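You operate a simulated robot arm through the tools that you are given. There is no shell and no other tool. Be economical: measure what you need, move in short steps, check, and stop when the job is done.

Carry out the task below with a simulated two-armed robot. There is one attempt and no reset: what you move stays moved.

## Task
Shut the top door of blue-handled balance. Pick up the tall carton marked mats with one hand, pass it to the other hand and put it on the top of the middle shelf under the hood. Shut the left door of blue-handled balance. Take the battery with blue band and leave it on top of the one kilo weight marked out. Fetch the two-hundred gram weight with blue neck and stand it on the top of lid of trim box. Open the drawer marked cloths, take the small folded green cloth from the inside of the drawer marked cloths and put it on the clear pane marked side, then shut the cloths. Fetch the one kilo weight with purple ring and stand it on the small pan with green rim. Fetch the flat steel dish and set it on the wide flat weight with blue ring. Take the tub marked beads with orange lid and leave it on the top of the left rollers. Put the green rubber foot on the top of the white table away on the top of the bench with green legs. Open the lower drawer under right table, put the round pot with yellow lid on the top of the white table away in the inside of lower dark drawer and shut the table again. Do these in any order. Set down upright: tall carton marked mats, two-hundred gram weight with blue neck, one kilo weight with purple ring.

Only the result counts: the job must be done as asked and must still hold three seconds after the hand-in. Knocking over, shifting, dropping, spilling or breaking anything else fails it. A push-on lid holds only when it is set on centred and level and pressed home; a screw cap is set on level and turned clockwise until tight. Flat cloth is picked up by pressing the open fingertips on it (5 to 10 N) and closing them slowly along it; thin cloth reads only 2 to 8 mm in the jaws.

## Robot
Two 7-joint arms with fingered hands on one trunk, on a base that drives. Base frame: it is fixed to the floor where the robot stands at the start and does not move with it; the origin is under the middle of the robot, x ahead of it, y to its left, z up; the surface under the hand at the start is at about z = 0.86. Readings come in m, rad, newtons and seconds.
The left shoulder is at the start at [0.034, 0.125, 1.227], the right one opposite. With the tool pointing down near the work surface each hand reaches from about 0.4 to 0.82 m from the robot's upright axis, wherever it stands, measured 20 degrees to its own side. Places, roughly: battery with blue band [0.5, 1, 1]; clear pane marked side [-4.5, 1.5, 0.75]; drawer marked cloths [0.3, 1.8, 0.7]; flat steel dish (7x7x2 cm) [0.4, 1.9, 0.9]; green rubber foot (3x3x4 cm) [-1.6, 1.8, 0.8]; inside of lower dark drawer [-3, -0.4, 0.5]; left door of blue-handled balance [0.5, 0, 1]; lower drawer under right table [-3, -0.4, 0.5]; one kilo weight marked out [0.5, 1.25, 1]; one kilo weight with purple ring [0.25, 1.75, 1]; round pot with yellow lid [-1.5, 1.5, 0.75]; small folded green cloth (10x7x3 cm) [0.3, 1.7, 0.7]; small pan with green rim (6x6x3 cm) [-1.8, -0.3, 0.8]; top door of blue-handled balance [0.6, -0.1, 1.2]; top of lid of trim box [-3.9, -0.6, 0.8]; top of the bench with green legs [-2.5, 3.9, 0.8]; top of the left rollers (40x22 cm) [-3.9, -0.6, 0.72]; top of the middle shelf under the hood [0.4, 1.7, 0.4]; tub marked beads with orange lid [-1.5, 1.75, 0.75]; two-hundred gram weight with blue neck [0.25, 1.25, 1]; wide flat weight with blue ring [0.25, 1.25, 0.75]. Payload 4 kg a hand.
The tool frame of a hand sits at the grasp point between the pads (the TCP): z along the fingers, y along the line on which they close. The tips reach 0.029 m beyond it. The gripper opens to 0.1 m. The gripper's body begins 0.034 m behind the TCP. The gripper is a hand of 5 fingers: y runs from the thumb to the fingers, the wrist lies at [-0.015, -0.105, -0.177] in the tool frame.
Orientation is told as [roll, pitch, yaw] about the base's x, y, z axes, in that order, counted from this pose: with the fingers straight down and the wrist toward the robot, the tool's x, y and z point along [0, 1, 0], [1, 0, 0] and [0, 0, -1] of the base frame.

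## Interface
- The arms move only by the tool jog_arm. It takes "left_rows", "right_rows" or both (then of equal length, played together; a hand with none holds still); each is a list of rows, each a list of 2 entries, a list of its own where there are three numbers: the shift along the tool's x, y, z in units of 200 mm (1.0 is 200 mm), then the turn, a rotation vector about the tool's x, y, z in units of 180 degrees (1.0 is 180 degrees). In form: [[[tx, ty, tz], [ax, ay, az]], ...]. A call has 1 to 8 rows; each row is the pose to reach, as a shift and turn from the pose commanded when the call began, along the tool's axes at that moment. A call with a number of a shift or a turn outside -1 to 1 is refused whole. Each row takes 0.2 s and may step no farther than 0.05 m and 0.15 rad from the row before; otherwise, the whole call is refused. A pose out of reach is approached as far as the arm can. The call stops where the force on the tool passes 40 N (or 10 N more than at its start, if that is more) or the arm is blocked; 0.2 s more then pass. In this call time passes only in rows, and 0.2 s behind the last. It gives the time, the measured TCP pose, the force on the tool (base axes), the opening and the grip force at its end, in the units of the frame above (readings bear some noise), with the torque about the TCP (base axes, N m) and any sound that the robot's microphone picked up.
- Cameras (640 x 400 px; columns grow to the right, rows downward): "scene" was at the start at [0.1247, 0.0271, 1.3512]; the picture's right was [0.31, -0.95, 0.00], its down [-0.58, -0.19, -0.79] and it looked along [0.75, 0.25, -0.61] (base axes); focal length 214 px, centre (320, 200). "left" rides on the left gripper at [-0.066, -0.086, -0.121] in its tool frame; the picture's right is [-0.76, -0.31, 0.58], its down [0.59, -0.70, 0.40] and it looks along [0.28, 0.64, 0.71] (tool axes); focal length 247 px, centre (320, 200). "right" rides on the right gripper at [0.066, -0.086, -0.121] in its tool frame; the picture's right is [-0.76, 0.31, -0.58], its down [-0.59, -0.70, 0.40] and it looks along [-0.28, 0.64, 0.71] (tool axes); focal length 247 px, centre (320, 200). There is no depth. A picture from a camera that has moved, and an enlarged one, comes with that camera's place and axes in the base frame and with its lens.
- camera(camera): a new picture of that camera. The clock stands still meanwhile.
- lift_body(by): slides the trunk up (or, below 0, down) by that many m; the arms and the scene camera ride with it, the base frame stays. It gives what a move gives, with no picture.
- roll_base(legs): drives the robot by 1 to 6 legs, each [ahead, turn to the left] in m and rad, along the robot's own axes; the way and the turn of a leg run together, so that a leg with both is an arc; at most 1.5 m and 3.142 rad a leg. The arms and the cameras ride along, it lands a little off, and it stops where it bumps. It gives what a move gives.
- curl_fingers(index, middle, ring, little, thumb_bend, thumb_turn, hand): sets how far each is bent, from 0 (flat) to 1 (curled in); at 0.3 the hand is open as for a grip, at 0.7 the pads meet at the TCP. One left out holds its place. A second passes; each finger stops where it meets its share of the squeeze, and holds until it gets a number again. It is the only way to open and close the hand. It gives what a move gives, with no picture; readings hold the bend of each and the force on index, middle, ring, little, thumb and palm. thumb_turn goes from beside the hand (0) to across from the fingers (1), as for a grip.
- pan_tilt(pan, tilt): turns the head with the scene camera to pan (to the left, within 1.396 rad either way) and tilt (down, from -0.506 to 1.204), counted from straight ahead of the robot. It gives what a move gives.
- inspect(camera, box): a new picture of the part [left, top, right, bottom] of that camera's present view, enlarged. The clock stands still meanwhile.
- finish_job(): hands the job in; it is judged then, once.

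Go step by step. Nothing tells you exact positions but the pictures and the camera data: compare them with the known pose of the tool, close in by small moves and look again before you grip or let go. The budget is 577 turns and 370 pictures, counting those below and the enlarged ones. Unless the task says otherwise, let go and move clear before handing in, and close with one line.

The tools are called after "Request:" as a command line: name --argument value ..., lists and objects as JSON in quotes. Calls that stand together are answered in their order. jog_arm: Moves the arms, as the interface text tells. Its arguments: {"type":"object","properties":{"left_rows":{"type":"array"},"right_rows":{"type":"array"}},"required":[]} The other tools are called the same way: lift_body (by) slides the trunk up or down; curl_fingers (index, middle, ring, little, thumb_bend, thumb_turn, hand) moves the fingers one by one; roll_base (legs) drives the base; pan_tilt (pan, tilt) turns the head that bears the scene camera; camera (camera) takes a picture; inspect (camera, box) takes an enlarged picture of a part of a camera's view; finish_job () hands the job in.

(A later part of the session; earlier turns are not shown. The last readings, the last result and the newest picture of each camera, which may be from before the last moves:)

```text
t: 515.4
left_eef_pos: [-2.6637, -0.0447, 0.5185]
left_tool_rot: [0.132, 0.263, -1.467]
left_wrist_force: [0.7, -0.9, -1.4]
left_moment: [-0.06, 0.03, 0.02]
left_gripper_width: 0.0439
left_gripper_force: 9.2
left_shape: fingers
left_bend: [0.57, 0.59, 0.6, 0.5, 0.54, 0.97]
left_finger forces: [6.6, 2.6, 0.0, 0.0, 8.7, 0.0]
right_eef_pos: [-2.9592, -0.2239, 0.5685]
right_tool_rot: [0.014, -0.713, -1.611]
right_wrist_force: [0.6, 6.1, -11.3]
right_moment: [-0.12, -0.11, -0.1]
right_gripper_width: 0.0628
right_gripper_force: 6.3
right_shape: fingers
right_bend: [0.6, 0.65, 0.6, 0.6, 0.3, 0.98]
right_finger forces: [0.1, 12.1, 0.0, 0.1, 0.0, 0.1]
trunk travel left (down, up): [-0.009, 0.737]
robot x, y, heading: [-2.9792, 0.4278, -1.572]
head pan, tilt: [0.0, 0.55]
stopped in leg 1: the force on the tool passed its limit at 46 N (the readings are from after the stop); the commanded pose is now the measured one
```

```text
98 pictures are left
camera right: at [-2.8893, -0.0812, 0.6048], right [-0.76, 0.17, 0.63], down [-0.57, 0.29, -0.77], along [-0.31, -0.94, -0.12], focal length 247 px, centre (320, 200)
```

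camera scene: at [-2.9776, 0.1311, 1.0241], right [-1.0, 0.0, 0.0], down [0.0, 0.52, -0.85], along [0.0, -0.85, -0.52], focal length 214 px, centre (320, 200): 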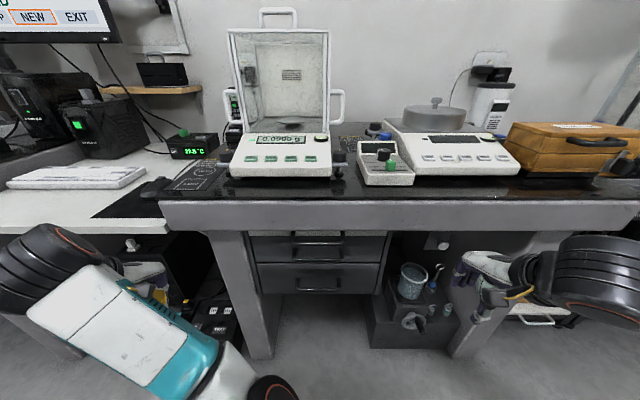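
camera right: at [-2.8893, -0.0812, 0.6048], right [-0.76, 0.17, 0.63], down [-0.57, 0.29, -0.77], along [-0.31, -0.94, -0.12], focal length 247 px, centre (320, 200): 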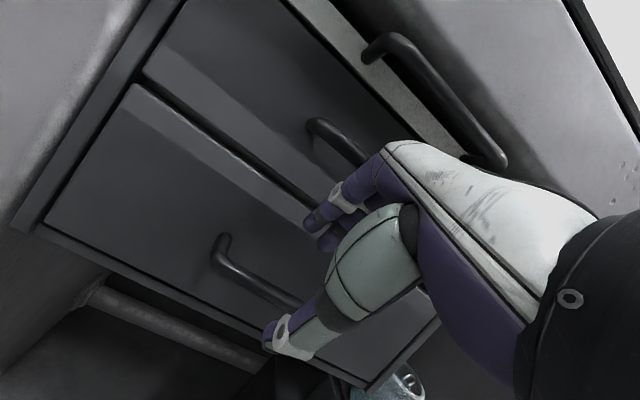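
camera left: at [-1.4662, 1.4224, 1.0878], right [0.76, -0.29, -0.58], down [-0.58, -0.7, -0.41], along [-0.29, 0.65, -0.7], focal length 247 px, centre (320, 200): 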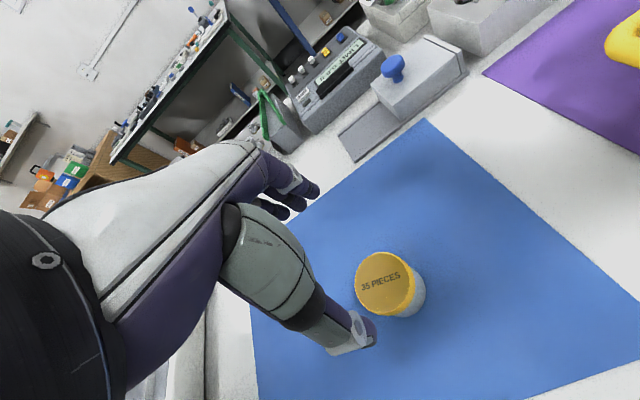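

Request:
jog_arm --right_rows '[[[0, -0.15, -0.14], [0, 0, 0]], [[0, -0.26, -0.1], [0, 0, 0]], [[-0.03, -0.36, 0], [0, 0, 0]]]'

Request:
camera --camera "right"

```text
t: 516.1
left_eef_pos: [-2.6636, -0.043, 0.5179]
left_tool_rot: [0.132, 0.26, -1.468]
left_wrist_force: [0.1, 0.0, -0.3]
left_moment: [-0.01, -0.02, 0.04]
left_gripper_width: 0.0441
left_gripper_force: 9.2
left_shape: fingers
left_bend: [0.57, 0.59, 0.6, 0.5, 0.54, 0.97]
left_finger forces: [6.6, 2.5, 0.0, 0.0, 8.7, 0.0]
right_eef_pos: [-2.9625, -0.171, 0.5249]
right_tool_rot: [0.016, -0.723, -1.616]
right_wrist_force: [-0.1, 0.3, 0.1]
right_moment: [-0.01, -0.04, -0.01]
right_gripper_width: 0.0627
right_gripper_force: 0.1
right_shape: fingers
right_bend: [0.6, 0.6, 0.6, 0.6, 0.3, 0.98]
right_finger forces: [0.0, 0.0, 0.1, 0.0, 0.1, 0.0]
trunk travel left (down, up): [-0.009, 0.737]
robot x, y, heading: [-2.9762, 0.4267, -1.571]
head pan, tilt: [0.0, 0.55]
```

```text
97 pictures are left
camera right: at [-2.8922, -0.0288, 0.559], right [-0.76, 0.18, 0.63], down [-0.57, 0.28, -0.77], along [-0.31, -0.94, -0.11], focal length 247 px, centre (320, 200)
```

right: 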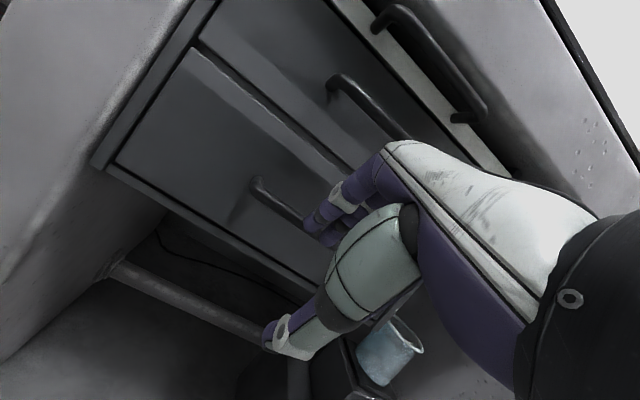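

Request:
jog_arm --right_rows '[[[-0.03, 0.1, 0], [0, 0, 0]], [[-0.045, 0.215, 0], [0, 0, 0]], [[-0.045, 0.215, 0.15], [0, 0, 0]], [[-0.045, 0.215, 0.28], [0, 0, 0]]]'

Request:
camera --camera "right"

```text
t: 517.1
left_eef_pos: [-2.6634, -0.0435, 0.5171]
left_tool_rot: [0.132, 0.261, -1.467]
left_wrist_force: [-0.3, 0.4, -0.6]
left_moment: [-0.01, 0.01, 0.01]
left_gripper_width: 0.044
left_gripper_force: 9.2
left_shape: fingers
left_bend: [0.57, 0.59, 0.6, 0.5, 0.54, 0.97]
left_finger forces: [6.6, 2.6, 0.0, 0.0, 8.6, 0.1]
right_eef_pos: [-2.9678, -0.2388, 0.5123]
right_tool_rot: [0.012, -0.718, -1.62]
right_wrist_force: [0.3, 0.0, -0.3]
right_moment: [0.01, 0.01, -0.03]
right_gripper_width: 0.0627
right_gripper_force: 0.1
right_shape: fingers
right_bend: [0.6, 0.6, 0.6, 0.6, 0.3, 0.98]
right_finger forces: [0.1, 0.0, 0.0, 0.0, 0.0, 0.0]
right hand out of reach, approached as far as the arm can: row 4
trunk travel left (down, up): [-0.009, 0.737]
robot x, y, heading: [-2.9799, 0.4314, -1.577]
head pan, tilt: [0.0, 0.55]
```

```text
96 pictures are left
camera right: at [-2.8977, -0.0973, 0.5479], right [-0.76, 0.18, 0.63], down [-0.57, 0.29, -0.77], along [-0.32, -0.94, -0.12], focal length 247 px, centre (320, 200)
```

right: 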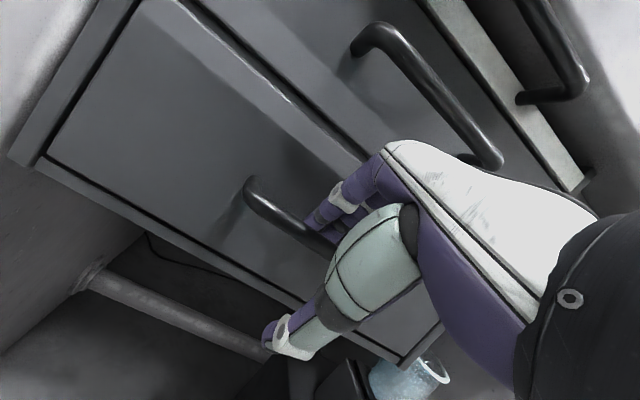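

Request:
inspect --camera "right" --box '[220, 150, 380, 290]'

```text
2.86 times, centred on (300, 220) of right
camera zoom: at [-2.8977, -0.0973, 0.5479], right [-0.76, 0.18, 0.63], down [-0.57, 0.29, -0.77], along [-0.32, -0.94, -0.12], focal length 706 px, centre (377, 143)
```

zoom: 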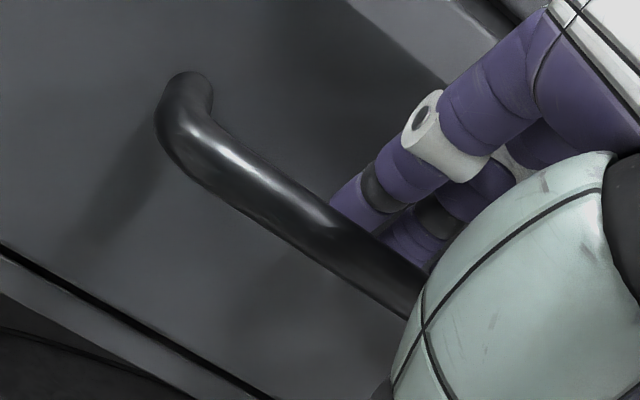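

The fingertips are behind the bar. Closing the grip and pulling.

Request:
curl_fingers --hand "right" --index 0.74 --middle 0.74 --ring 0.74 --little 0.74 --thumb_bend 0.66

Request:
inspect --camera "right" --box '[220, 150, 380, 290]'

Request:
roll_base --legs '[[-0.06, 0]]'

Request:
camera --camera "scene"

```text
t: 518.1
left_eef_pos: [-2.6636, -0.045, 0.518]
left_tool_rot: [0.133, 0.26, -1.466]
left_wrist_force: [0.3, -0.3, -0.6]
left_moment: [0.0, 0.0, 0.0]
left_gripper_width: 0.0439
left_gripper_force: 8.9
left_shape: fingers
left_bend: [0.57, 0.59, 0.6, 0.5, 0.54, 0.97]
left_finger forces: [6.7, 2.6, 0.0, 0.0, 8.6, 0.0]
right_eef_pos: [-2.9673, -0.2393, 0.5114]
right_tool_rot: [0.01, -0.717, -1.621]
right_wrist_force: [-1.8, -4.9, 4.7]
right_moment: [0.02, 0.16, 0.08]
right_gripper_width: 0.0002
right_gripper_force: 3.4
right_shape: fingers
right_bend: [0.74, 0.74, 0.73, 0.73, 0.66, 0.98]
right_finger forces: [0.6, 0.1, 1.6, 4.2, 0.0, 0.1]
trunk travel left (down, up): [-0.009, 0.737]
robot x, y, heading: [-2.9769, 0.4243, -1.573]
head pan, tilt: [0.0, 0.55]
```

```text
2.86 times, centred on (300, 220) of right
camera zoom: at [-2.8978, -0.0973, 0.5485], right [-0.76, 0.18, 0.63], down [-0.57, 0.29, -0.77], along [-0.32, -0.94, -0.12], focal length 706 px, centre (377, 143)
```

zoom: 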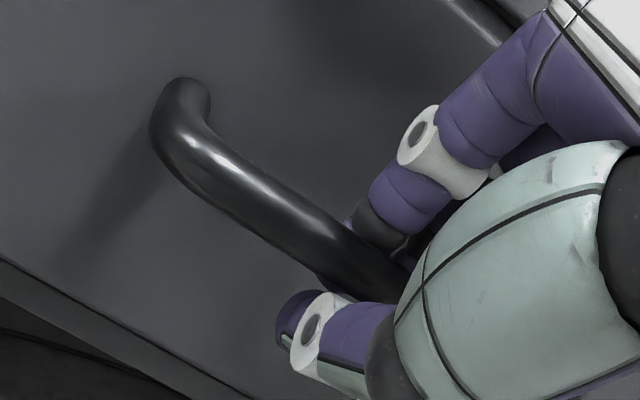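

```text
t: 519.1
left_eef_pos: [-2.6636, 0.0152, 0.5183]
left_tool_rot: [0.134, 0.262, -1.467]
left_wrist_force: [0.6, -0.5, -1.3]
left_moment: [-0.03, 0.01, 0.0]
left_gripper_width: 0.0439
left_gripper_force: 9.1
left_shape: fingers
left_bend: [0.57, 0.59, 0.6, 0.5, 0.54, 0.97]
left_finger forces: [6.6, 2.7, 0.0, 0.0, 8.6, 0.1]
right_eef_pos: [-2.9681, -0.1772, 0.5115]
right_tool_rot: [0.014, -0.714, -1.618]
right_wrist_force: [0.2, 0.7, -1.8]
right_moment: [-0.01, 0.0, -0.01]
right_gripper_width: 0.0014
right_gripper_force: 1.2
right_shape: fingers
right_bend: [0.74, 0.74, 0.74, 0.74, 0.65, 0.97]
right_finger forces: [0.0, 1.3, 0.0, 0.0, 1.9, 0.0]
trunk travel left (down, up): [-0.009, 0.737]
robot x, y, heading: [-2.9733, 0.4903, -1.572]
head pan, tilt: [0.0, 0.55]
```

```text
93 pictures are left
camera scene: at [-2.9777, 0.2095, 0.9276], right [-1.0, 0.0, 0.0], down [0.0, 0.52, -0.85], along [0.0, -0.85, -0.52], focal length 214 px, centre (320, 200)
```

scene: 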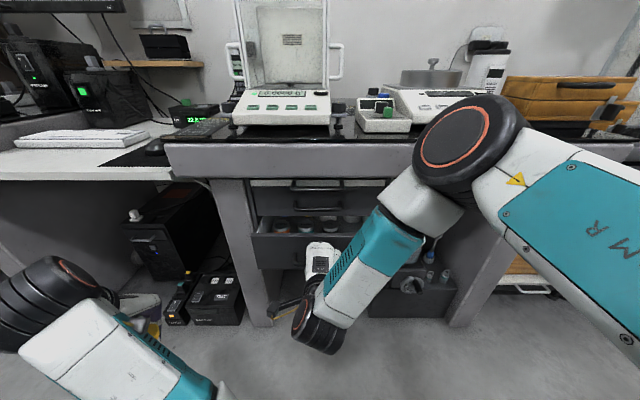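

It's opening — I see other pots inside. Backing up further.

Request:
roll_base --legs '[[-0.16, 0]]'

Request:
inspect --camera "scene" --box '[200, 150, 440, 330]'

```text
t: 520.5
left_eef_pos: [-2.6618, 0.1764, 0.5176]
left_tool_rot: [0.132, 0.258, -1.467]
left_wrist_force: [0.9, -0.6, -0.9]
left_moment: [0.0, -0.04, 0.0]
left_gripper_width: 0.044
left_gripper_force: 9.1
left_shape: fingers
left_bend: [0.57, 0.59, 0.6, 0.5, 0.54, 0.97]
left_finger forces: [6.6, 2.8, 0.0, 0.0, 8.7, 0.0]
right_eef_pos: [-2.9681, -0.0165, 0.5113]
right_tool_rot: [0.011, -0.714, -1.617]
right_wrist_force: [1.0, -0.1, -0.6]
right_moment: [-0.04, 0.0, -0.01]
right_gripper_width: 0.0006
right_gripper_force: 0.8
right_shape: fingers
right_bend: [0.74, 0.74, 0.74, 0.74, 0.66, 0.97]
right_finger forces: [0.1, 0.1, 0.0, 0.0, 0.9, 0.0]
trunk travel left (down, up): [-0.009, 0.737]
robot x, y, heading: [-2.9761, 0.6513, -1.572]
head pan, tilt: [0.0, 0.55]
```

```text
2.22 times, centred on (320, 240) of scene
camera zoom: at [-2.9774, 0.3706, 0.9276], right [-1.0, 0.0, 0.0], down [0.0, 0.52, -0.85], along [0.0, -0.85, -0.52], focal length 477 px, centre (320, 111)
```

zoom: 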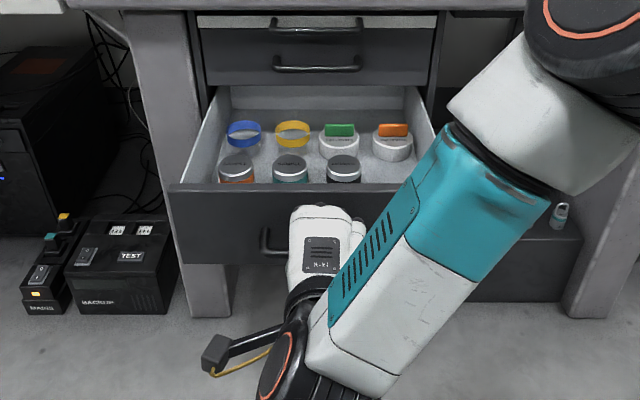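

Request:
roll_base --legs '[[-0.07, 0]]'

Request:
inspect --camera "scene" --box '[200, 150, 440, 330]'

```text
t: 521.5
left_eef_pos: [-2.6632, 0.2485, 0.5183]
left_tool_rot: [0.134, 0.26, -1.466]
left_wrist_force: [-0.7, -0.5, -1.2]
left_moment: [0.01, 0.02, 0.01]
left_gripper_width: 0.0439
left_gripper_force: 8.8
left_shape: fingers
left_bend: [0.57, 0.59, 0.6, 0.5, 0.54, 0.97]
left_finger forces: [6.6, 2.7, 0.0, 0.0, 8.8, 0.1]
right_eef_pos: [-2.9669, 0.0538, 0.5116]
right_tool_rot: [0.011, -0.712, -1.616]
right_wrist_force: [0.3, 2.9, -1.0]
right_moment: [-0.06, 0.01, -0.02]
right_gripper_width: 0.0011
right_gripper_force: 1.5
right_shape: fingers
right_bend: [0.74, 0.74, 0.74, 0.74, 0.65, 0.97]
right_finger forces: [0.0, 1.2, 0.1, 0.0, 1.2, 0.0]
trunk travel left (down, up): [-0.009, 0.737]
robot x, y, heading: [-2.977, 0.7223, -1.57]
head pan, tilt: [0.0, 0.55]
```

```text
2.22 times, centred on (320, 240) of scene
camera zoom: at [-2.9774, 0.4417, 0.9276], right [-1.0, 0.0, 0.0], down [0.0, 0.52, -0.85], along [0.0, -0.85, -0.52], focal length 477 px, centre (320, 111)
```

zoom: 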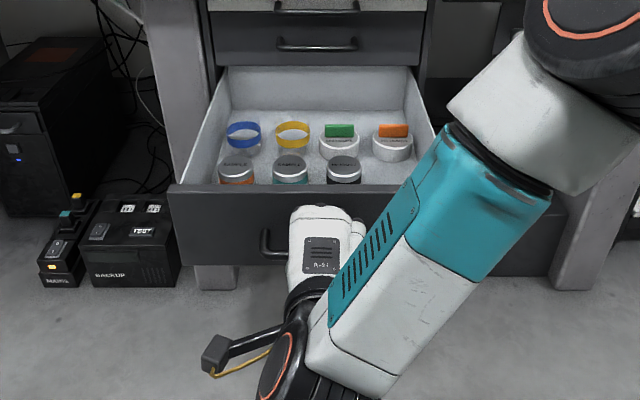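

The drawer is about 30 cm open with a free front-right spot. Releasing the handle, retracting the right hand, and raising the trunk.

Request:
curl_fingers --hand "right" --index 0.58 --middle 0.58 --ring 0.58 --little 0.58 --thumb_bend 0.3

Request:
jog_arm --right_rows '[[[0, 0.02, -0.15], [0, 0, 0]], [[0, 0.02, -0.35], [0, 0, 0]], [[-0.15, 0, -0.5], [0, 0, 0]], [[-0.35, 0, -0.55], [0, 0, 0]], [[-0.55, 0, -0.6], [0, 0, 0]]]'

Request:
lift_body --by 0.2

Request:
camera --camera "scene"

```text
t: 522.5
left_eef_pos: [-2.6624, 0.2489, 0.5174]
left_tool_rot: [0.134, 0.261, -1.465]
left_wrist_force: [-0.1, -0.7, -1.3]
left_moment: [0.01, 0.0, 0.0]
left_gripper_width: 0.0441
left_gripper_force: 9.1
left_shape: fingers
left_bend: [0.57, 0.59, 0.6, 0.5, 0.54, 0.97]
left_finger forces: [6.7, 2.7, 0.0, 0.1, 8.7, 0.0]
right_eef_pos: [-2.9677, 0.0541, 0.5109]
right_tool_rot: [0.013, -0.713, -1.615]
right_wrist_force: [-0.1, -0.1, -0.2]
right_moment: [0.03, 0.02, -0.03]
right_gripper_width: 0.0657
right_gripper_force: 0.1
right_shape: fingers
right_bend: [0.57, 0.57, 0.57, 0.57, 0.3, 0.97]
right_finger forces: [0.1, 0.0, 0.0, 0.0, 0.0, 0.0]
trunk travel left (down, up): [-0.009, 0.737]
robot x, y, heading: [-2.9757, 0.7197, -1.567]
head pan, tilt: [0.0, 0.55]
```

```text
t: 523.8
left_eef_pos: [-2.6638, 0.2482, 0.5176]
left_tool_rot: [0.133, 0.258, -1.466]
left_wrist_force: [0.0, -0.1, -0.8]
left_moment: [0.01, -0.03, -0.01]
left_gripper_width: 0.044
left_gripper_force: 8.8
left_shape: fingers
left_bend: [0.57, 0.59, 0.6, 0.5, 0.54, 0.97]
left_finger forces: [6.4, 2.7, 0.0, 0.1, 8.7, 0.0]
right_eef_pos: [-3.0504, 0.1418, 0.6175]
right_tool_rot: [0.009, -0.711, -1.62]
right_wrist_force: [0.9, -0.3, 0.5]
right_moment: [0.02, 0.02, -0.01]
right_gripper_width: 0.066
right_gripper_force: 0.0
right_shape: fingers
right_bend: [0.57, 0.57, 0.57, 0.57, 0.3, 0.98]
right_finger forces: [0.0, 0.0, 0.1, 0.0, 0.0, 0.0]
right hand out of reach, approached as far as the arm can: row 5
trunk travel left (down, up): [-0.009, 0.737]
robot x, y, heading: [-2.9756, 0.7202, -1.574]
head pan, tilt: [0.0, 0.55]
```

```text
t: 525.9
left_eef_pos: [-2.6621, 0.2486, 0.7171]
left_tool_rot: [0.133, 0.261, -1.465]
left_wrist_force: [-0.5, -0.4, -2.1]
left_moment: [0.0, 0.0, -0.02]
left_gripper_width: 0.044
left_gripper_force: 8.5
left_shape: fingers
left_bend: [0.57, 0.59, 0.6, 0.5, 0.54, 0.97]
left_finger forces: [6.5, 2.5, 0.1, 0.0, 8.6, 0.0]
right_eef_pos: [-3.0477, 0.1788, 0.9345]
right_tool_rot: [0.032, -0.963, -1.636]
right_wrist_force: [0.8, 0.2, 0.0]
right_moment: [0.03, 0.02, -0.02]
right_gripper_width: 0.0661
right_gripper_force: 0.1
right_shape: fingers
right_bend: [0.57, 0.57, 0.57, 0.57, 0.3, 0.98]
right_finger forces: [0.0, 0.0, 0.1, 0.0, 0.0, 0.0]
trunk travel left (down, up): [-0.209, 0.537]
robot x, y, heading: [-2.9799, 0.7208, -1.573]
head pan, tilt: [0.0, 0.55]
```

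```text
90 pictures are left
camera scene: at [-2.9774, 0.5308, 1.1397], right [-1.0, 0.0, 0.0], down [0.0, 0.52, -0.85], along [0.0, -0.85, -0.52], focal length 214 px, centre (320, 200)
```

scene: 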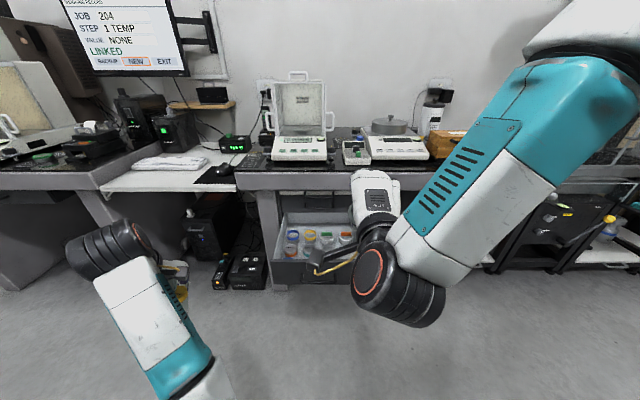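

Request:
jog_arm --left_rows '[[[0, 0, -0.05], [-0.03, -0.015, 0]], [[0, 0, -0.1], [-0.06, -0.03, 0]], [[0, 0, -0.1], [-0.083, -0.042, 0]], [[0, 0, -0.1], [-0.083, -0.042, 0]], [[0, 0, -0.1], [-0.083, -0.042, 0]]]' --right_rows '[[[-0.2, 0, 0], [0, 0, 0]], [[-0.4, 0, 0], [0, 0, 0]], [[-0.6, 0, 0], [0.03, 0, 0]], [[-0.8, 0, 0], [0.06, 0, 0]], [[-1.0, 0, 0], [0.1, 0, 0]]]'

Request:
pan_tilt --pan 0.0 --tilt 0.75

Request:
camera --camera "scene"

Request:
inspect --camera "scene" --box '[240, 130, 400, 250]'

```text
t: 527.1
left_eef_pos: [-2.6659, 0.2429, 0.7371]
left_tool_rot: [-0.001, 0.0, -1.482]
left_wrist_force: [0.1, 0.6, -1.0]
left_moment: [-0.05, -0.01, 0.03]
left_gripper_width: 0.0441
left_gripper_force: 9.3
left_shape: fingers
left_bend: [0.57, 0.59, 0.6, 0.5, 0.54, 0.97]
left_finger forces: [6.4, 2.6, 0.0, 0.1, 8.7, 0.0]
right_eef_pos: [-3.2465, 0.1844, 0.9319]
right_tool_rot: [0.018, -0.65, -1.615]
right_wrist_force: [-4.2, 2.0, -7.2]
right_moment: [-0.47, -0.25, 0.23]
right_gripper_width: 0.0664
right_gripper_force: 0.1
right_shape: fingers
right_bend: [0.57, 0.57, 0.57, 0.57, 0.3, 0.98]
right_finger forces: [0.0, 0.0, 0.0, 0.0, 0.1, 0.0]
right hand out of reach, approached as far as the arm can: row 1, 2, 3, 4
trunk travel left (down, up): [-0.209, 0.537]
robot x, y, heading: [-2.9754, 0.7204, -1.569]
head pan, tilt: [0.0, 0.55]
```

```text
t: 527.9
left_eef_pos: [-2.6648, 0.2424, 0.7382]
left_tool_rot: [-0.002, 0.001, -1.482]
left_wrist_force: [0.2, 0.9, -1.7]
left_moment: [0.0, -0.01, 0.0]
left_gripper_width: 0.0441
left_gripper_force: 9.0
left_shape: fingers
left_bend: [0.57, 0.59, 0.6, 0.5, 0.54, 0.97]
left_finger forces: [6.3, 2.6, 0.0, 0.0, 8.8, 0.0]
right_eef_pos: [-3.2412, 0.1832, 0.9379]
right_tool_rot: [0.009, -0.666, -1.6]
right_wrist_force: [-0.1, 0.0, 0.6]
right_moment: [0.02, -0.02, 0.01]
right_gripper_width: 0.0662
right_gripper_force: 0.1
right_shape: fingers
right_bend: [0.57, 0.57, 0.57, 0.57, 0.3, 0.98]
right_finger forces: [0.0, 0.0, 0.0, 0.0, 0.1, 0.0]
trunk travel left (down, up): [-0.209, 0.537]
robot x, y, heading: [-2.9777, 0.7186, -1.569]
head pan, tilt: [0.0, 0.75]
```

```text
89 pictures are left
camera scene: at [-2.9778, 0.5381, 1.1226], right [-1.0, 0.0, 0.0], down [0.0, 0.68, -0.73], along [0.0, -0.73, -0.68], focal length 214 px, centre (320, 200)
```

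scene: 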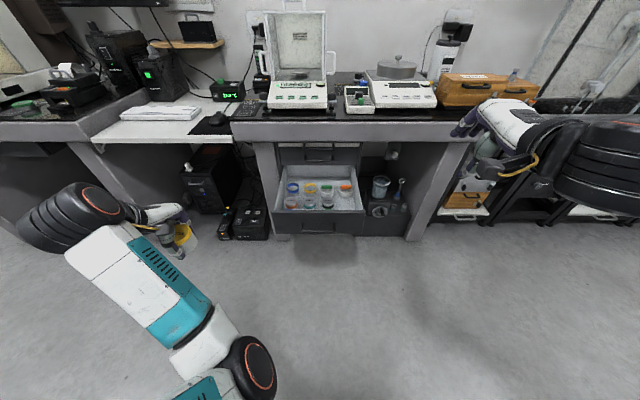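

```text
3.33 times, centred on (320, 190) of scene
camera zoom: at [-2.9778, 0.5381, 1.1226], right [-1.0, 0.0, 0.0], down [0.0, 0.68, -0.73], along [0.0, -0.73, -0.68], focal length 715 px, centre (320, 233)
```

zoom: 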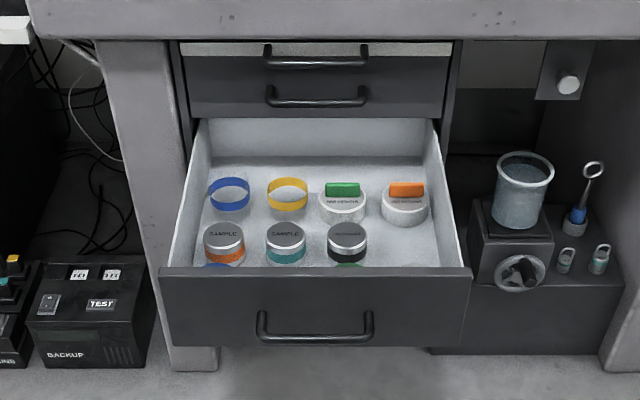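

The free spot is the front-right slot (≈[-3.10, -0.12]). Moving the robot in and to the right so the left hand can reach it.

Request:
roll_base --legs '[[0, -0.5], [0.26, 0], [0, 0.5]]'

Request:
jog_arm --left_rows '[[[-0.2, 0, -0.05], [0, 0, 0.01]], [[-0.4, 0.02, -0.1], [0, 0, 0.02]], [[-0.6, 0.04, -0.1], [0, 0, 0.025]], [[-0.8, 0.06, -0.1], [0, 0, 0.025]], [[-1.0, 0.08, -0.1], [0, 0, 0.025]]]'

Request:
camera --camera "scene"

Request:
camera --camera "left"

```text
t: 532.6
left_eef_pos: [-2.7862, 0.0162, 0.7374]
left_tool_rot: [-0.002, 0.001, -1.479]
left_wrist_force: [0.7, -0.3, -1.2]
left_moment: [-0.01, 0.0, 0.0]
left_gripper_width: 0.0436
left_gripper_force: 9.0
left_shape: fingers
left_bend: [0.57, 0.59, 0.6, 0.5, 0.54, 0.97]
left_finger forces: [6.2, 2.5, 0.0, 0.0, 8.4, 0.1]
right_eef_pos: [-3.3683, -0.043, 0.9301]
right_tool_rot: [0.023, -0.65, -1.618]
right_wrist_force: [0.1, 0.2, 0.0]
right_moment: [-0.02, -0.01, -0.01]
right_gripper_width: 0.0662
right_gripper_force: 0.1
right_shape: fingers
right_bend: [0.57, 0.57, 0.57, 0.57, 0.3, 0.98]
right_finger forces: [0.0, 0.0, 0.0, 0.0, 0.1, 0.0]
trunk travel left (down, up): [-0.209, 0.537]
robot x, y, heading: [-3.1019, 0.4931, -1.565]
head pan, tilt: [0.0, 0.75]
```

```text
t: 533.8
left_eef_pos: [-2.982, -0.0204, 0.7599]
left_tool_rot: [0.002, -0.004, -1.553]
left_wrist_force: [0.5, -1.0, -1.2]
left_moment: [0.03, 0.01, 0.0]
left_gripper_width: 0.0437
left_gripper_force: 8.8
left_shape: fingers
left_bend: [0.57, 0.59, 0.6, 0.5, 0.54, 0.97]
left_finger forces: [6.2, 2.5, 0.0, 0.1, 8.4, 0.0]
right_eef_pos: [-3.3681, -0.0436, 0.9316]
right_tool_rot: [0.023, -0.651, -1.618]
right_wrist_force: [-0.1, -0.3, -0.2]
right_moment: [0.02, -0.03, -0.02]
right_gripper_width: 0.0664
right_gripper_force: 0.1
right_shape: fingers
right_bend: [0.57, 0.57, 0.57, 0.57, 0.3, 0.98]
right_finger forces: [0.1, 0.1, 0.0, 0.1, 0.0, 0.0]
trunk travel left (down, up): [-0.209, 0.537]
robot x, y, heading: [-3.0999, 0.4967, -1.568]
head pan, tilt: [0.0, 0.75]
```

```text
87 pictures are left
camera scene: at [-3.1002, 0.3106, 1.1225], right [-1.0, -0.01, 0.0], down [-0.01, 0.68, -0.73], along [0.01, -0.73, -0.68], focal length 214 px, centre (320, 200)
```

scene: 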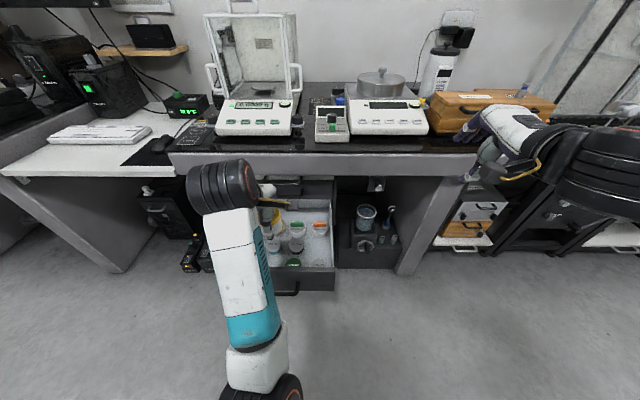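

```text
86 pictures are left
camera left: at [-3.0487, 0.0645, 0.8792], right [-0.76, 0.29, -0.58], down [0.58, 0.71, -0.4], along [0.3, -0.64, -0.71], focal length 247 px, centre (320, 200)
```

left: 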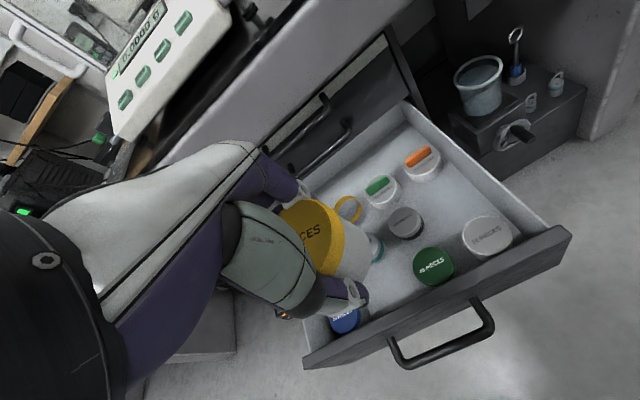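

The left camera shows the slot clearly: between the grey jar, the orange-tab pot and the white pot, centre ≈[-3.098, -0.137]. Moving the pot above it.

Request:
jog_arm --left_rows '[[[-0.15, 0.14, 0], [0, 0, 0]], [[-0.3, 0.28, 0], [0, 0, 0]], [[-0.45, 0.43, 0.05], [0, 0, 0]], [[-0.585, 0.57, 0.1], [0, 0, 0]], [[-0.585, 0.57, 0.28], [0, 0, 0]]]'

Request:
camera --camera "left"

Request:
inspect --camera "scene" --box '[220, 150, 400, 300]'

```text
t: 535.0
left_eef_pos: [-3.1002, -0.1334, 0.7017]
left_tool_rot: [-0.004, 0.0, -1.558]
left_wrist_force: [-0.5, -0.2, -1.2]
left_moment: [0.0, 0.0, 0.01]
left_gripper_width: 0.0436
left_gripper_force: 8.8
left_shape: fingers
left_bend: [0.57, 0.59, 0.6, 0.5, 0.54, 0.97]
left_finger forces: [6.1, 2.5, 0.0, 0.0, 8.4, 0.0]
right_eef_pos: [-3.3679, -0.0432, 0.9308]
right_tool_rot: [0.022, -0.651, -1.617]
right_wrist_force: [0.4, 0.0, 0.3]
right_moment: [0.02, 0.02, -0.01]
right_gripper_width: 0.0664
right_gripper_force: 0.1
right_shape: fingers
right_bend: [0.57, 0.57, 0.57, 0.57, 0.3, 0.98]
right_finger forces: [0.0, 0.1, 0.0, 0.0, 0.0, 0.0]
trunk travel left (down, up): [-0.209, 0.537]
robot x, y, heading: [-3.1034, 0.4932, -1.563]
head pan, tilt: [0.0, 0.75]
```

```text
85 pictures are left
camera left: at [-3.166, -0.0484, 0.8221], right [-0.76, 0.3, -0.57], down [0.58, 0.71, -0.4], along [0.29, -0.64, -0.71], focal length 247 px, centre (320, 200)
```

left: 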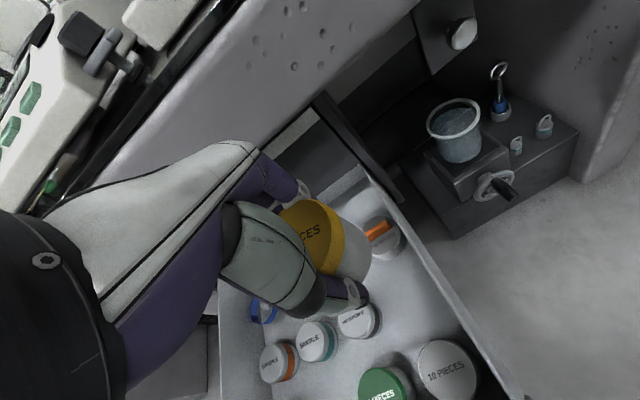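

```text
2.67 times, centred on (310, 225) of scene
camera zoom: at [-3.1005, 0.3105, 1.1225], right [-1.0, -0.01, 0.0], down [0.0, 0.68, -0.73], along [0.01, -0.73, -0.68], focal length 572 px, centre (347, 133)
```

zoom: 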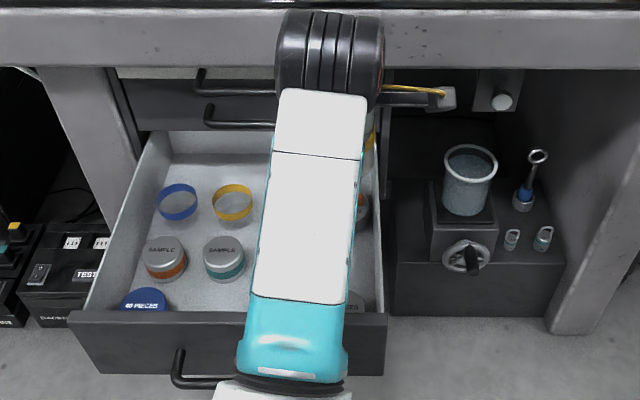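

The drawer's right wall is at x≈-3.13, so the best pot position is x≈-3.08, y≈-0.138. Adjusting and lowering part-way.

Request:
jog_arm --left_rows '[[[0.1, 0.02, 0.1], [0, 0, 0]], [[0.1, 0.02, 0.3], [0, 0, 0]], [[0.1, 0.02, 0.5], [0, 0, 0]], [[0.1, 0.02, 0.65], [0, 0, 0]]]'

Request:
camera --camera "left"

```text
t: 536.0
left_eef_pos: [-3.0788, -0.1353, 0.5706]
left_tool_rot: [-0.001, 0.001, -1.557]
left_wrist_force: [1.0, -0.5, -1.1]
left_moment: [-0.02, -0.01, 0.03]
left_gripper_width: 0.0437
left_gripper_force: 8.1
left_shape: fingers
left_bend: [0.57, 0.59, 0.6, 0.5, 0.54, 0.97]
left_finger forces: [6.0, 2.5, 0.0, 0.0, 8.2, 0.1]
right_eef_pos: [-3.3689, -0.0436, 0.931]
right_tool_rot: [0.023, -0.65, -1.619]
right_wrist_force: [0.0, -0.8, 0.0]
right_moment: [-0.01, 0.02, 0.02]
right_gripper_width: 0.0662
right_gripper_force: 0.1
right_shape: fingers
right_bend: [0.57, 0.57, 0.57, 0.57, 0.3, 0.98]
right_finger forces: [0.0, 0.1, 0.0, 0.0, 0.0, 0.0]
trunk travel left (down, up): [-0.209, 0.537]
robot x, y, heading: [-3.105, 0.4937, -1.561]
head pan, tilt: [0.0, 0.75]
```

```text
83 pictures are left
camera left: at [-3.1453, -0.0518, 0.6916], right [-0.76, 0.3, -0.58], down [0.58, 0.71, -0.4], along [0.29, -0.64, -0.71], focal length 247 px, centre (320, 200)
```

left: 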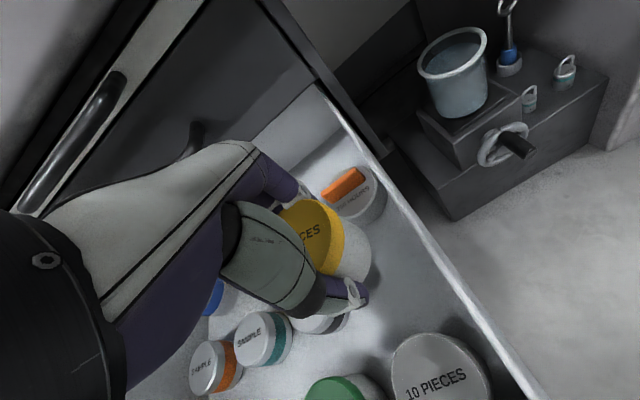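

Request:
jog_arm --left_rows '[[[0, 0, 0.12], [0, 0, 0]], [[0, 0, 0.24], [0, 0, 0]], [[0, 0, 0.33], [0, 0, 0]]]'

Request:
jog_arm --left_rows '[[[0, 0, 0.03], [0, 0, 0]], [[0, 0, 0.06], [0, 0, 0]]]'

Request:
camera --camera "left"

```text
t: 536.8
left_eef_pos: [-3.0804, -0.1363, 0.5047]
left_tool_rot: [-0.002, 0.0, -1.557]
left_wrist_force: [-0.1, 0.0, -1.8]
left_moment: [0.02, 0.02, -0.02]
left_gripper_width: 0.0433
left_gripper_force: 8.2
left_shape: fingers
left_bend: [0.57, 0.59, 0.6, 0.5, 0.54, 0.97]
left_finger forces: [6.0, 2.5, 0.0, 0.0, 8.2, 0.1]
right_eef_pos: [-3.3679, -0.0432, 0.9321]
right_tool_rot: [0.023, -0.653, -1.617]
right_wrist_force: [-0.1, 0.2, -0.6]
right_moment: [0.0, 0.02, -0.02]
right_gripper_width: 0.0661
right_gripper_force: 0.2
right_shape: fingers
right_bend: [0.57, 0.57, 0.57, 0.57, 0.3, 0.98]
right_finger forces: [0.0, 0.0, 0.0, 0.0, 0.0, 0.1]
trunk travel left (down, up): [-0.209, 0.537]
robot x, y, heading: [-3.1016, 0.4936, -1.563]
head pan, tilt: [0.0, 0.75]
```

```text
t: 537.4
left_eef_pos: [-3.0798, -0.1372, 0.4933]
left_tool_rot: [-0.002, -0.002, -1.557]
left_wrist_force: [-0.5, 0.2, 0.1]
left_moment: [0.02, -0.01, 0.01]
left_gripper_width: 0.0433
left_gripper_force: 8.9
left_shape: fingers
left_bend: [0.57, 0.59, 0.6, 0.5, 0.54, 0.97]
left_finger forces: [6.0, 2.5, 0.0, 0.1, 8.2, 0.0]
right_eef_pos: [-3.3685, -0.0439, 0.9307]
right_tool_rot: [0.021, -0.651, -1.618]
right_wrist_force: [-0.4, 0.4, 0.1]
right_moment: [-0.02, 0.02, 0.03]
right_gripper_width: 0.066
right_gripper_force: 0.2
right_shape: fingers
right_bend: [0.57, 0.57, 0.57, 0.57, 0.3, 0.98]
right_finger forces: [0.0, 0.0, 0.0, 0.1, 0.0, 0.0]
trunk travel left (down, up): [-0.209, 0.537]
robot x, y, heading: [-3.1031, 0.4952, -1.563]
head pan, tilt: [0.0, 0.75]
```

```text
82 pictures are left
camera left: at [-3.1458, -0.0524, 0.614], right [-0.76, 0.3, -0.58], down [0.58, 0.71, -0.4], along [0.29, -0.64, -0.71], focal length 247 px, centre (320, 200)
```

left: 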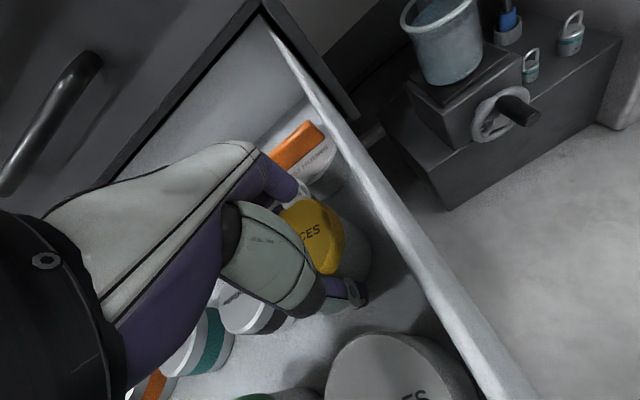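

Request:
jog_arm --left_rows '[[[0, 0, 0.02], [0, 0, 0]]]'

Request:
jog_arm --left_rows '[[[0, 0, 0.02], [0, 0, 0]]]'

```text
t: 537.8
left_eef_pos: [-3.0794, -0.1378, 0.4887]
left_tool_rot: [-0.001, 0.001, -1.557]
left_wrist_force: [0.5, 0.4, -0.6]
left_moment: [0.0, -0.02, 0.02]
left_gripper_width: 0.0433
left_gripper_force: 8.2
left_shape: fingers
left_bend: [0.57, 0.59, 0.6, 0.5, 0.54, 0.97]
left_finger forces: [6.0, 2.4, 0.0, 0.0, 8.2, 0.0]
right_eef_pos: [-3.3676, -0.0426, 0.9308]
right_tool_rot: [0.024, -0.651, -1.617]
right_wrist_force: [-0.5, 0.6, -0.1]
right_moment: [0.01, -0.01, 0.01]
right_gripper_width: 0.066
right_gripper_force: 0.0
right_shape: fingers
right_bend: [0.57, 0.57, 0.57, 0.57, 0.3, 0.98]
right_finger forces: [0.0, 0.0, 0.1, 0.0, 0.0, 0.0]
trunk travel left (down, up): [-0.209, 0.537]
robot x, y, heading: [-3.0986, 0.4917, -1.563]
head pan, tilt: [0.0, 0.75]
```

```text
t: 538.2
left_eef_pos: [-3.0803, -0.1385, 0.4883]
left_tool_rot: [-0.004, -0.003, -1.557]
left_wrist_force: [-1.2, 0.0, 7.8]
left_moment: [0.24, -0.09, 0.01]
left_gripper_width: 0.0436
left_gripper_force: 9.4
left_shape: fingers
left_bend: [0.57, 0.59, 0.6, 0.5, 0.54, 0.97]
left_finger forces: [6.8, 2.5, 0.1, 0.0, 9.5, 0.0]
right_eef_pos: [-3.3684, -0.0424, 0.9315]
right_tool_rot: [0.022, -0.65, -1.619]
right_wrist_force: [0.0, -0.1, 0.2]
right_moment: [-0.02, 0.01, -0.02]
right_gripper_width: 0.0664
right_gripper_force: 0.1
right_shape: fingers
right_bend: [0.57, 0.57, 0.57, 0.57, 0.3, 0.98]
right_finger forces: [0.1, 0.1, 0.0, 0.0, 0.0, 0.0]
trunk travel left (down, up): [-0.209, 0.537]
robot x, y, heading: [-3.101, 0.4936, -1.562]
head pan, tilt: [0.0, 0.75]
```

Contact with the drawer floor (8 N). Releasing with a small opening and lifting.

Request:
curl_fingers --hand "left" --index 0.5 --middle 0.5 --ring 0.5 --little 0.5 --thumb_bend 0.47

Request:
jog_arm --left_rows '[[[0, 0, -0.1], [0, 0, 0]], [[0, 0, -0.3], [0, 0, 0]], [[0, 0, -0.5], [0, 0, 0]], [[0, 0, -0.7], [0, 0, 0]], [[0, 0, -0.9], [0, 0, 0]]]'

Request:
camera --camera "left"

```text
t: 539.2
left_eef_pos: [-3.0808, -0.1377, 0.4879]
left_tool_rot: [-0.002, -0.003, -1.556]
left_wrist_force: [-1.6, -0.3, 12.2]
left_moment: [0.27, 0.08, 0.03]
left_gripper_width: 0.0523
left_gripper_force: 7.2
left_shape: fingers
left_bend: [0.5, 0.5, 0.5, 0.5, 0.48, 0.97]
left_finger forces: [0.3, 2.2, 0.0, 0.0, 10.4, 0.1]
right_eef_pos: [-3.3686, -0.0428, 0.9305]
right_tool_rot: [0.023, -0.651, -1.617]
right_wrist_force: [0.2, 0.2, -0.9]
right_moment: [0.02, 0.01, 0.01]
right_gripper_width: 0.0662
right_gripper_force: 0.1
right_shape: fingers
right_bend: [0.57, 0.57, 0.57, 0.57, 0.3, 0.98]
right_finger forces: [0.0, 0.0, 0.0, 0.0, 0.0, 0.0]
trunk travel left (down, up): [-0.209, 0.537]
robot x, y, heading: [-3.1021, 0.494, -1.565]
head pan, tilt: [0.0, 0.75]
```

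```text
t: 540.4
left_eef_pos: [-3.0805, -0.1363, 0.6648]
left_tool_rot: [-0.002, -0.001, -1.556]
left_wrist_force: [0.7, 0.0, -0.7]
left_moment: [0.0, 0.05, 0.01]
left_gripper_width: 0.0545
left_gripper_force: 0.1
left_shape: fingers
left_bend: [0.5, 0.5, 0.5, 0.5, 0.47, 0.97]
left_finger forces: [0.1, 0.0, 0.1, 0.0, 0.1, 0.0]
right_eef_pos: [-3.3687, -0.0433, 0.9315]
right_tool_rot: [0.024, -0.652, -1.619]
right_wrist_force: [-0.5, 0.4, 0.1]
right_moment: [0.04, 0.03, -0.02]
right_gripper_width: 0.0661
right_gripper_force: 0.0
right_shape: fingers
right_bend: [0.57, 0.57, 0.57, 0.57, 0.3, 0.98]
right_finger forces: [0.0, 0.0, 0.0, 0.0, 0.0, 0.0]
trunk travel left (down, up): [-0.209, 0.537]
robot x, y, heading: [-3.0953, 0.4934, -1.562]
head pan, tilt: [0.0, 0.75]
```

```text
81 pictures are left
camera left: at [-3.1462, -0.0527, 0.7861], right [-0.76, 0.3, -0.58], down [0.58, 0.71, -0.4], along [0.29, -0.64, -0.71], focal length 247 px, centre (320, 200)
```

left: 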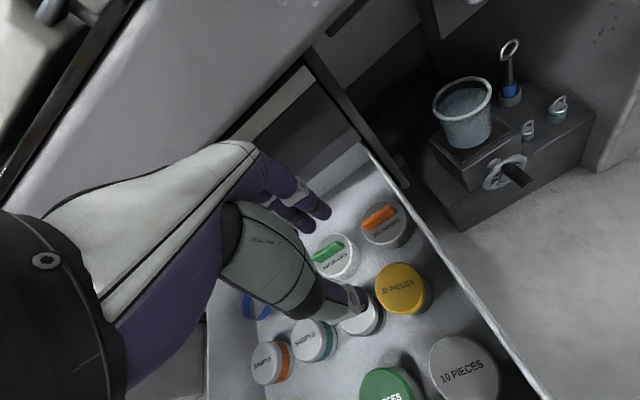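

The pot stands in the free slot. Now to close the drawer: raise the left hand, make a fist, back up, and push the handle in by driving forward.

Request:
jog_arm --left_rows '[[[0, 0, -0.2], [0, 0, 0]], [[0, 0, -0.4], [0, 0, 0]], [[0.15, -0.1, -0.5], [0, 0, 0]], [[0.35, -0.2, -0.5], [0, 0, 0]], [[0.55, -0.3, -0.5], [0, 0, 0]]]'

Request:
curl_fingers --hand "left" --index 1.0 --middle 1.0 --ring 1.0 --little 1.0 --thumb_bend 0.6

Request:
roll_base --legs '[[-0.17, 0]]'

Request:
jog_arm --left_rows '[[[0, -0.1, 0.2], [0, 0, 0]], [[0, -0.2, 0.4], [0, 0, 0]], [[0, -0.2, 0.6], [0, 0, 0]], [[0, -0.2, 0.8], [0, 0, 0]], [[0, -0.2, 1.0], [0, 0, 0]]]'

Request:
jog_arm --left_rows '[[[0, 0, 0.2], [0, 0, 0]], [[0, 0, 0.4], [0, 0, 0]]]'

Request:
camera --camera "scene"

Request:
camera --camera "left"

```text
t: 541.6
left_eef_pos: [-2.9707, -0.0749, 0.765]
left_tool_rot: [0.0, -0.001, -1.559]
left_wrist_force: [0.4, 0.1, -0.4]
left_moment: [0.0, -0.03, -0.01]
left_gripper_width: 0.0539
left_gripper_force: 0.0
left_shape: fingers
left_bend: [0.5, 0.5, 0.5, 0.5, 0.47, 0.98]
left_finger forces: [0.1, 0.0, 0.0, 0.0, 0.0, 0.0]
right_eef_pos: [-3.3673, -0.0431, 0.9309]
right_tool_rot: [0.021, -0.652, -1.618]
right_wrist_force: [0.7, -0.1, 0.4]
right_moment: [0.0, 0.01, 0.0]
right_gripper_width: 0.0662
right_gripper_force: 0.1
right_shape: fingers
right_bend: [0.57, 0.57, 0.57, 0.57, 0.3, 0.98]
right_finger forces: [0.1, 0.0, 0.0, 0.2, 0.1, 0.0]
trunk travel left (down, up): [-0.209, 0.537]
robot x, y, heading: [-3.1014, 0.4944, -1.563]
head pan, tilt: [0.0, 0.75]
```

```text
t: 542.6
left_eef_pos: [-2.9699, -0.0759, 0.7642]
left_tool_rot: [-0.002, -0.001, -1.558]
left_wrist_force: [-0.3, 0.0, 0.4]
left_moment: [0.0, -0.02, 0.01]
left_gripper_width: 0.0363
left_gripper_force: 0.1
left_shape: fingers
left_bend: [1.0, 1.0, 1.0, 1.0, 0.6, 0.98]
left_finger forces: [0.0, 0.1, 0.1, 0.1, 0.0, 0.0]
right_eef_pos: [-3.3676, -0.0423, 0.9305]
right_tool_rot: [0.022, -0.651, -1.618]
right_wrist_force: [-0.3, -0.6, 0.0]
right_moment: [0.01, -0.03, 0.0]
right_gripper_width: 0.0664
right_gripper_force: 0.0
right_shape: fingers
right_bend: [0.57, 0.57, 0.57, 0.57, 0.3, 0.98]
right_finger forces: [0.0, 0.1, 0.1, 0.1, 0.0, 0.0]
trunk travel left (down, up): [-0.209, 0.537]
robot x, y, heading: [-3.1005, 0.4946, -1.564]
head pan, tilt: [0.0, 0.75]
```

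```text
t: 544.1
left_eef_pos: [-2.971, 0.0956, 0.765]
left_tool_rot: [-0.001, 0.001, -1.556]
left_wrist_force: [-0.3, -0.3, -0.1]
left_moment: [-0.02, 0.03, 0.0]
left_gripper_width: 0.0367
left_gripper_force: 0.1
left_shape: fingers
left_bend: [1.0, 1.0, 1.0, 1.0, 0.6, 0.98]
left_finger forces: [0.0, 0.0, 0.1, 0.0, 0.0, 0.1]
right_eef_pos: [-3.3696, 0.1274, 0.9318]
right_tool_rot: [0.023, -0.65, -1.618]
right_wrist_force: [0.4, -1.1, 0.8]
right_moment: [-0.02, -0.02, -0.02]
right_gripper_width: 0.0663
right_gripper_force: 0.1
right_shape: fingers
right_bend: [0.57, 0.57, 0.57, 0.57, 0.3, 0.98]
right_finger forces: [0.1, 0.0, 0.0, 0.0, 0.0, 0.1]
trunk travel left (down, up): [-0.209, 0.537]
robot x, y, heading: [-3.1052, 0.6648, -1.562]
head pan, tilt: [0.0, 0.75]
```

```text
t: 545.3
left_eef_pos: [-2.9724, 0.135, 0.5651]
left_tool_rot: [-0.001, -0.001, -1.557]
left_wrist_force: [-0.2, 0.4, 0.1]
left_moment: [-0.01, -0.02, 0.01]
left_gripper_width: 0.0365
left_gripper_force: 0.1
left_shape: fingers
left_bend: [1.0, 1.0, 1.0, 1.0, 0.6, 0.98]
left_finger forces: [0.0, 0.0, 0.1, 0.0, 0.2, 0.0]
right_eef_pos: [-3.3701, 0.1279, 0.9316]
right_tool_rot: [0.022, -0.65, -1.616]
right_wrist_force: [0.7, 0.2, -0.4]
right_moment: [0.01, 0.0, 0.0]
right_gripper_width: 0.0664
right_gripper_force: 0.0
right_shape: fingers
right_bend: [0.57, 0.57, 0.57, 0.57, 0.3, 0.98]
right_finger forces: [0.0, 0.1, 0.0, 0.0, 0.1, 0.1]
trunk travel left (down, up): [-0.209, 0.537]
robot x, y, heading: [-3.1009, 0.6671, -1.567]
head pan, tilt: [0.0, 0.75]
```

```text
t: 545.9
left_eef_pos: [-2.973, 0.1352, 0.4835]
left_tool_rot: [-0.003, -0.002, -1.557]
left_wrist_force: [-1.2, 1.2, 0.2]
left_moment: [-0.03, -0.01, -0.05]
left_gripper_width: 0.0366
left_gripper_force: 0.0
left_shape: fingers
left_bend: [1.0, 1.0, 1.0, 1.0, 0.6, 0.98]
left_finger forces: [0.0, 0.0, 0.0, 0.0, 0.1, 0.0]
right_eef_pos: [-3.3703, 0.1269, 0.931]
right_tool_rot: [0.023, -0.651, -1.617]
right_wrist_force: [0.2, 0.6, 0.1]
right_moment: [-0.01, 0.01, 0.01]
right_gripper_width: 0.0664
right_gripper_force: 0.0
right_shape: fingers
right_bend: [0.57, 0.57, 0.57, 0.57, 0.3, 0.98]
right_finger forces: [0.0, 0.1, 0.0, 0.0, 0.0, 0.0]
trunk travel left (down, up): [-0.209, 0.537]
robot x, y, heading: [-3.1042, 0.6638, -1.566]
head pan, tilt: [0.0, 0.75]
```

```text
80 pictures are left
camera scene: at [-3.1015, 0.4816, 1.1225], right [-1.0, -0.01, 0.0], down [-0.01, 0.68, -0.73], along [0.01, -0.73, -0.68], focal length 214 px, centre (320, 200)
```

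scene: 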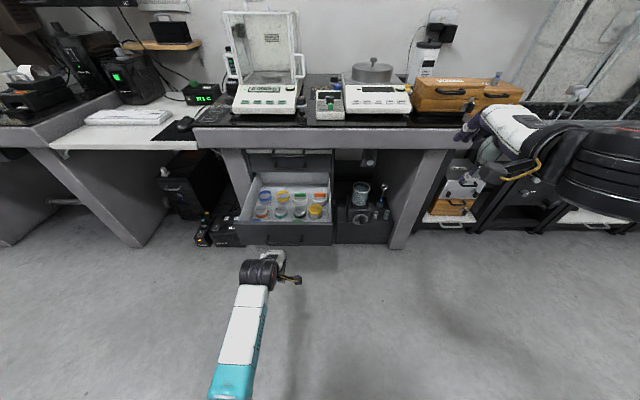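

```text
79 pictures are left
camera left: at [-3.0387, 0.2189, 0.6044], right [-0.76, 0.3, -0.58], down [0.58, 0.71, -0.4], along [0.29, -0.64, -0.71], focal length 247 px, centre (320, 200)
```

left: 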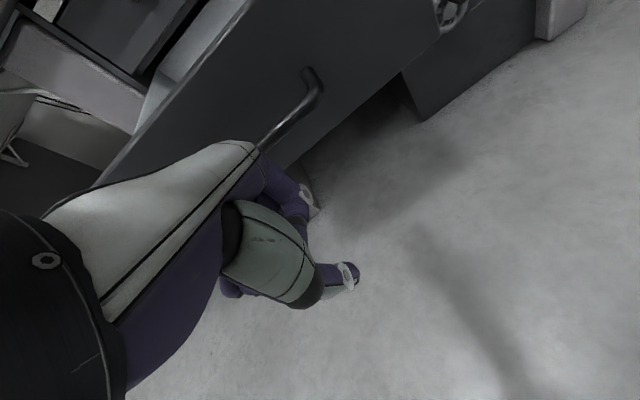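

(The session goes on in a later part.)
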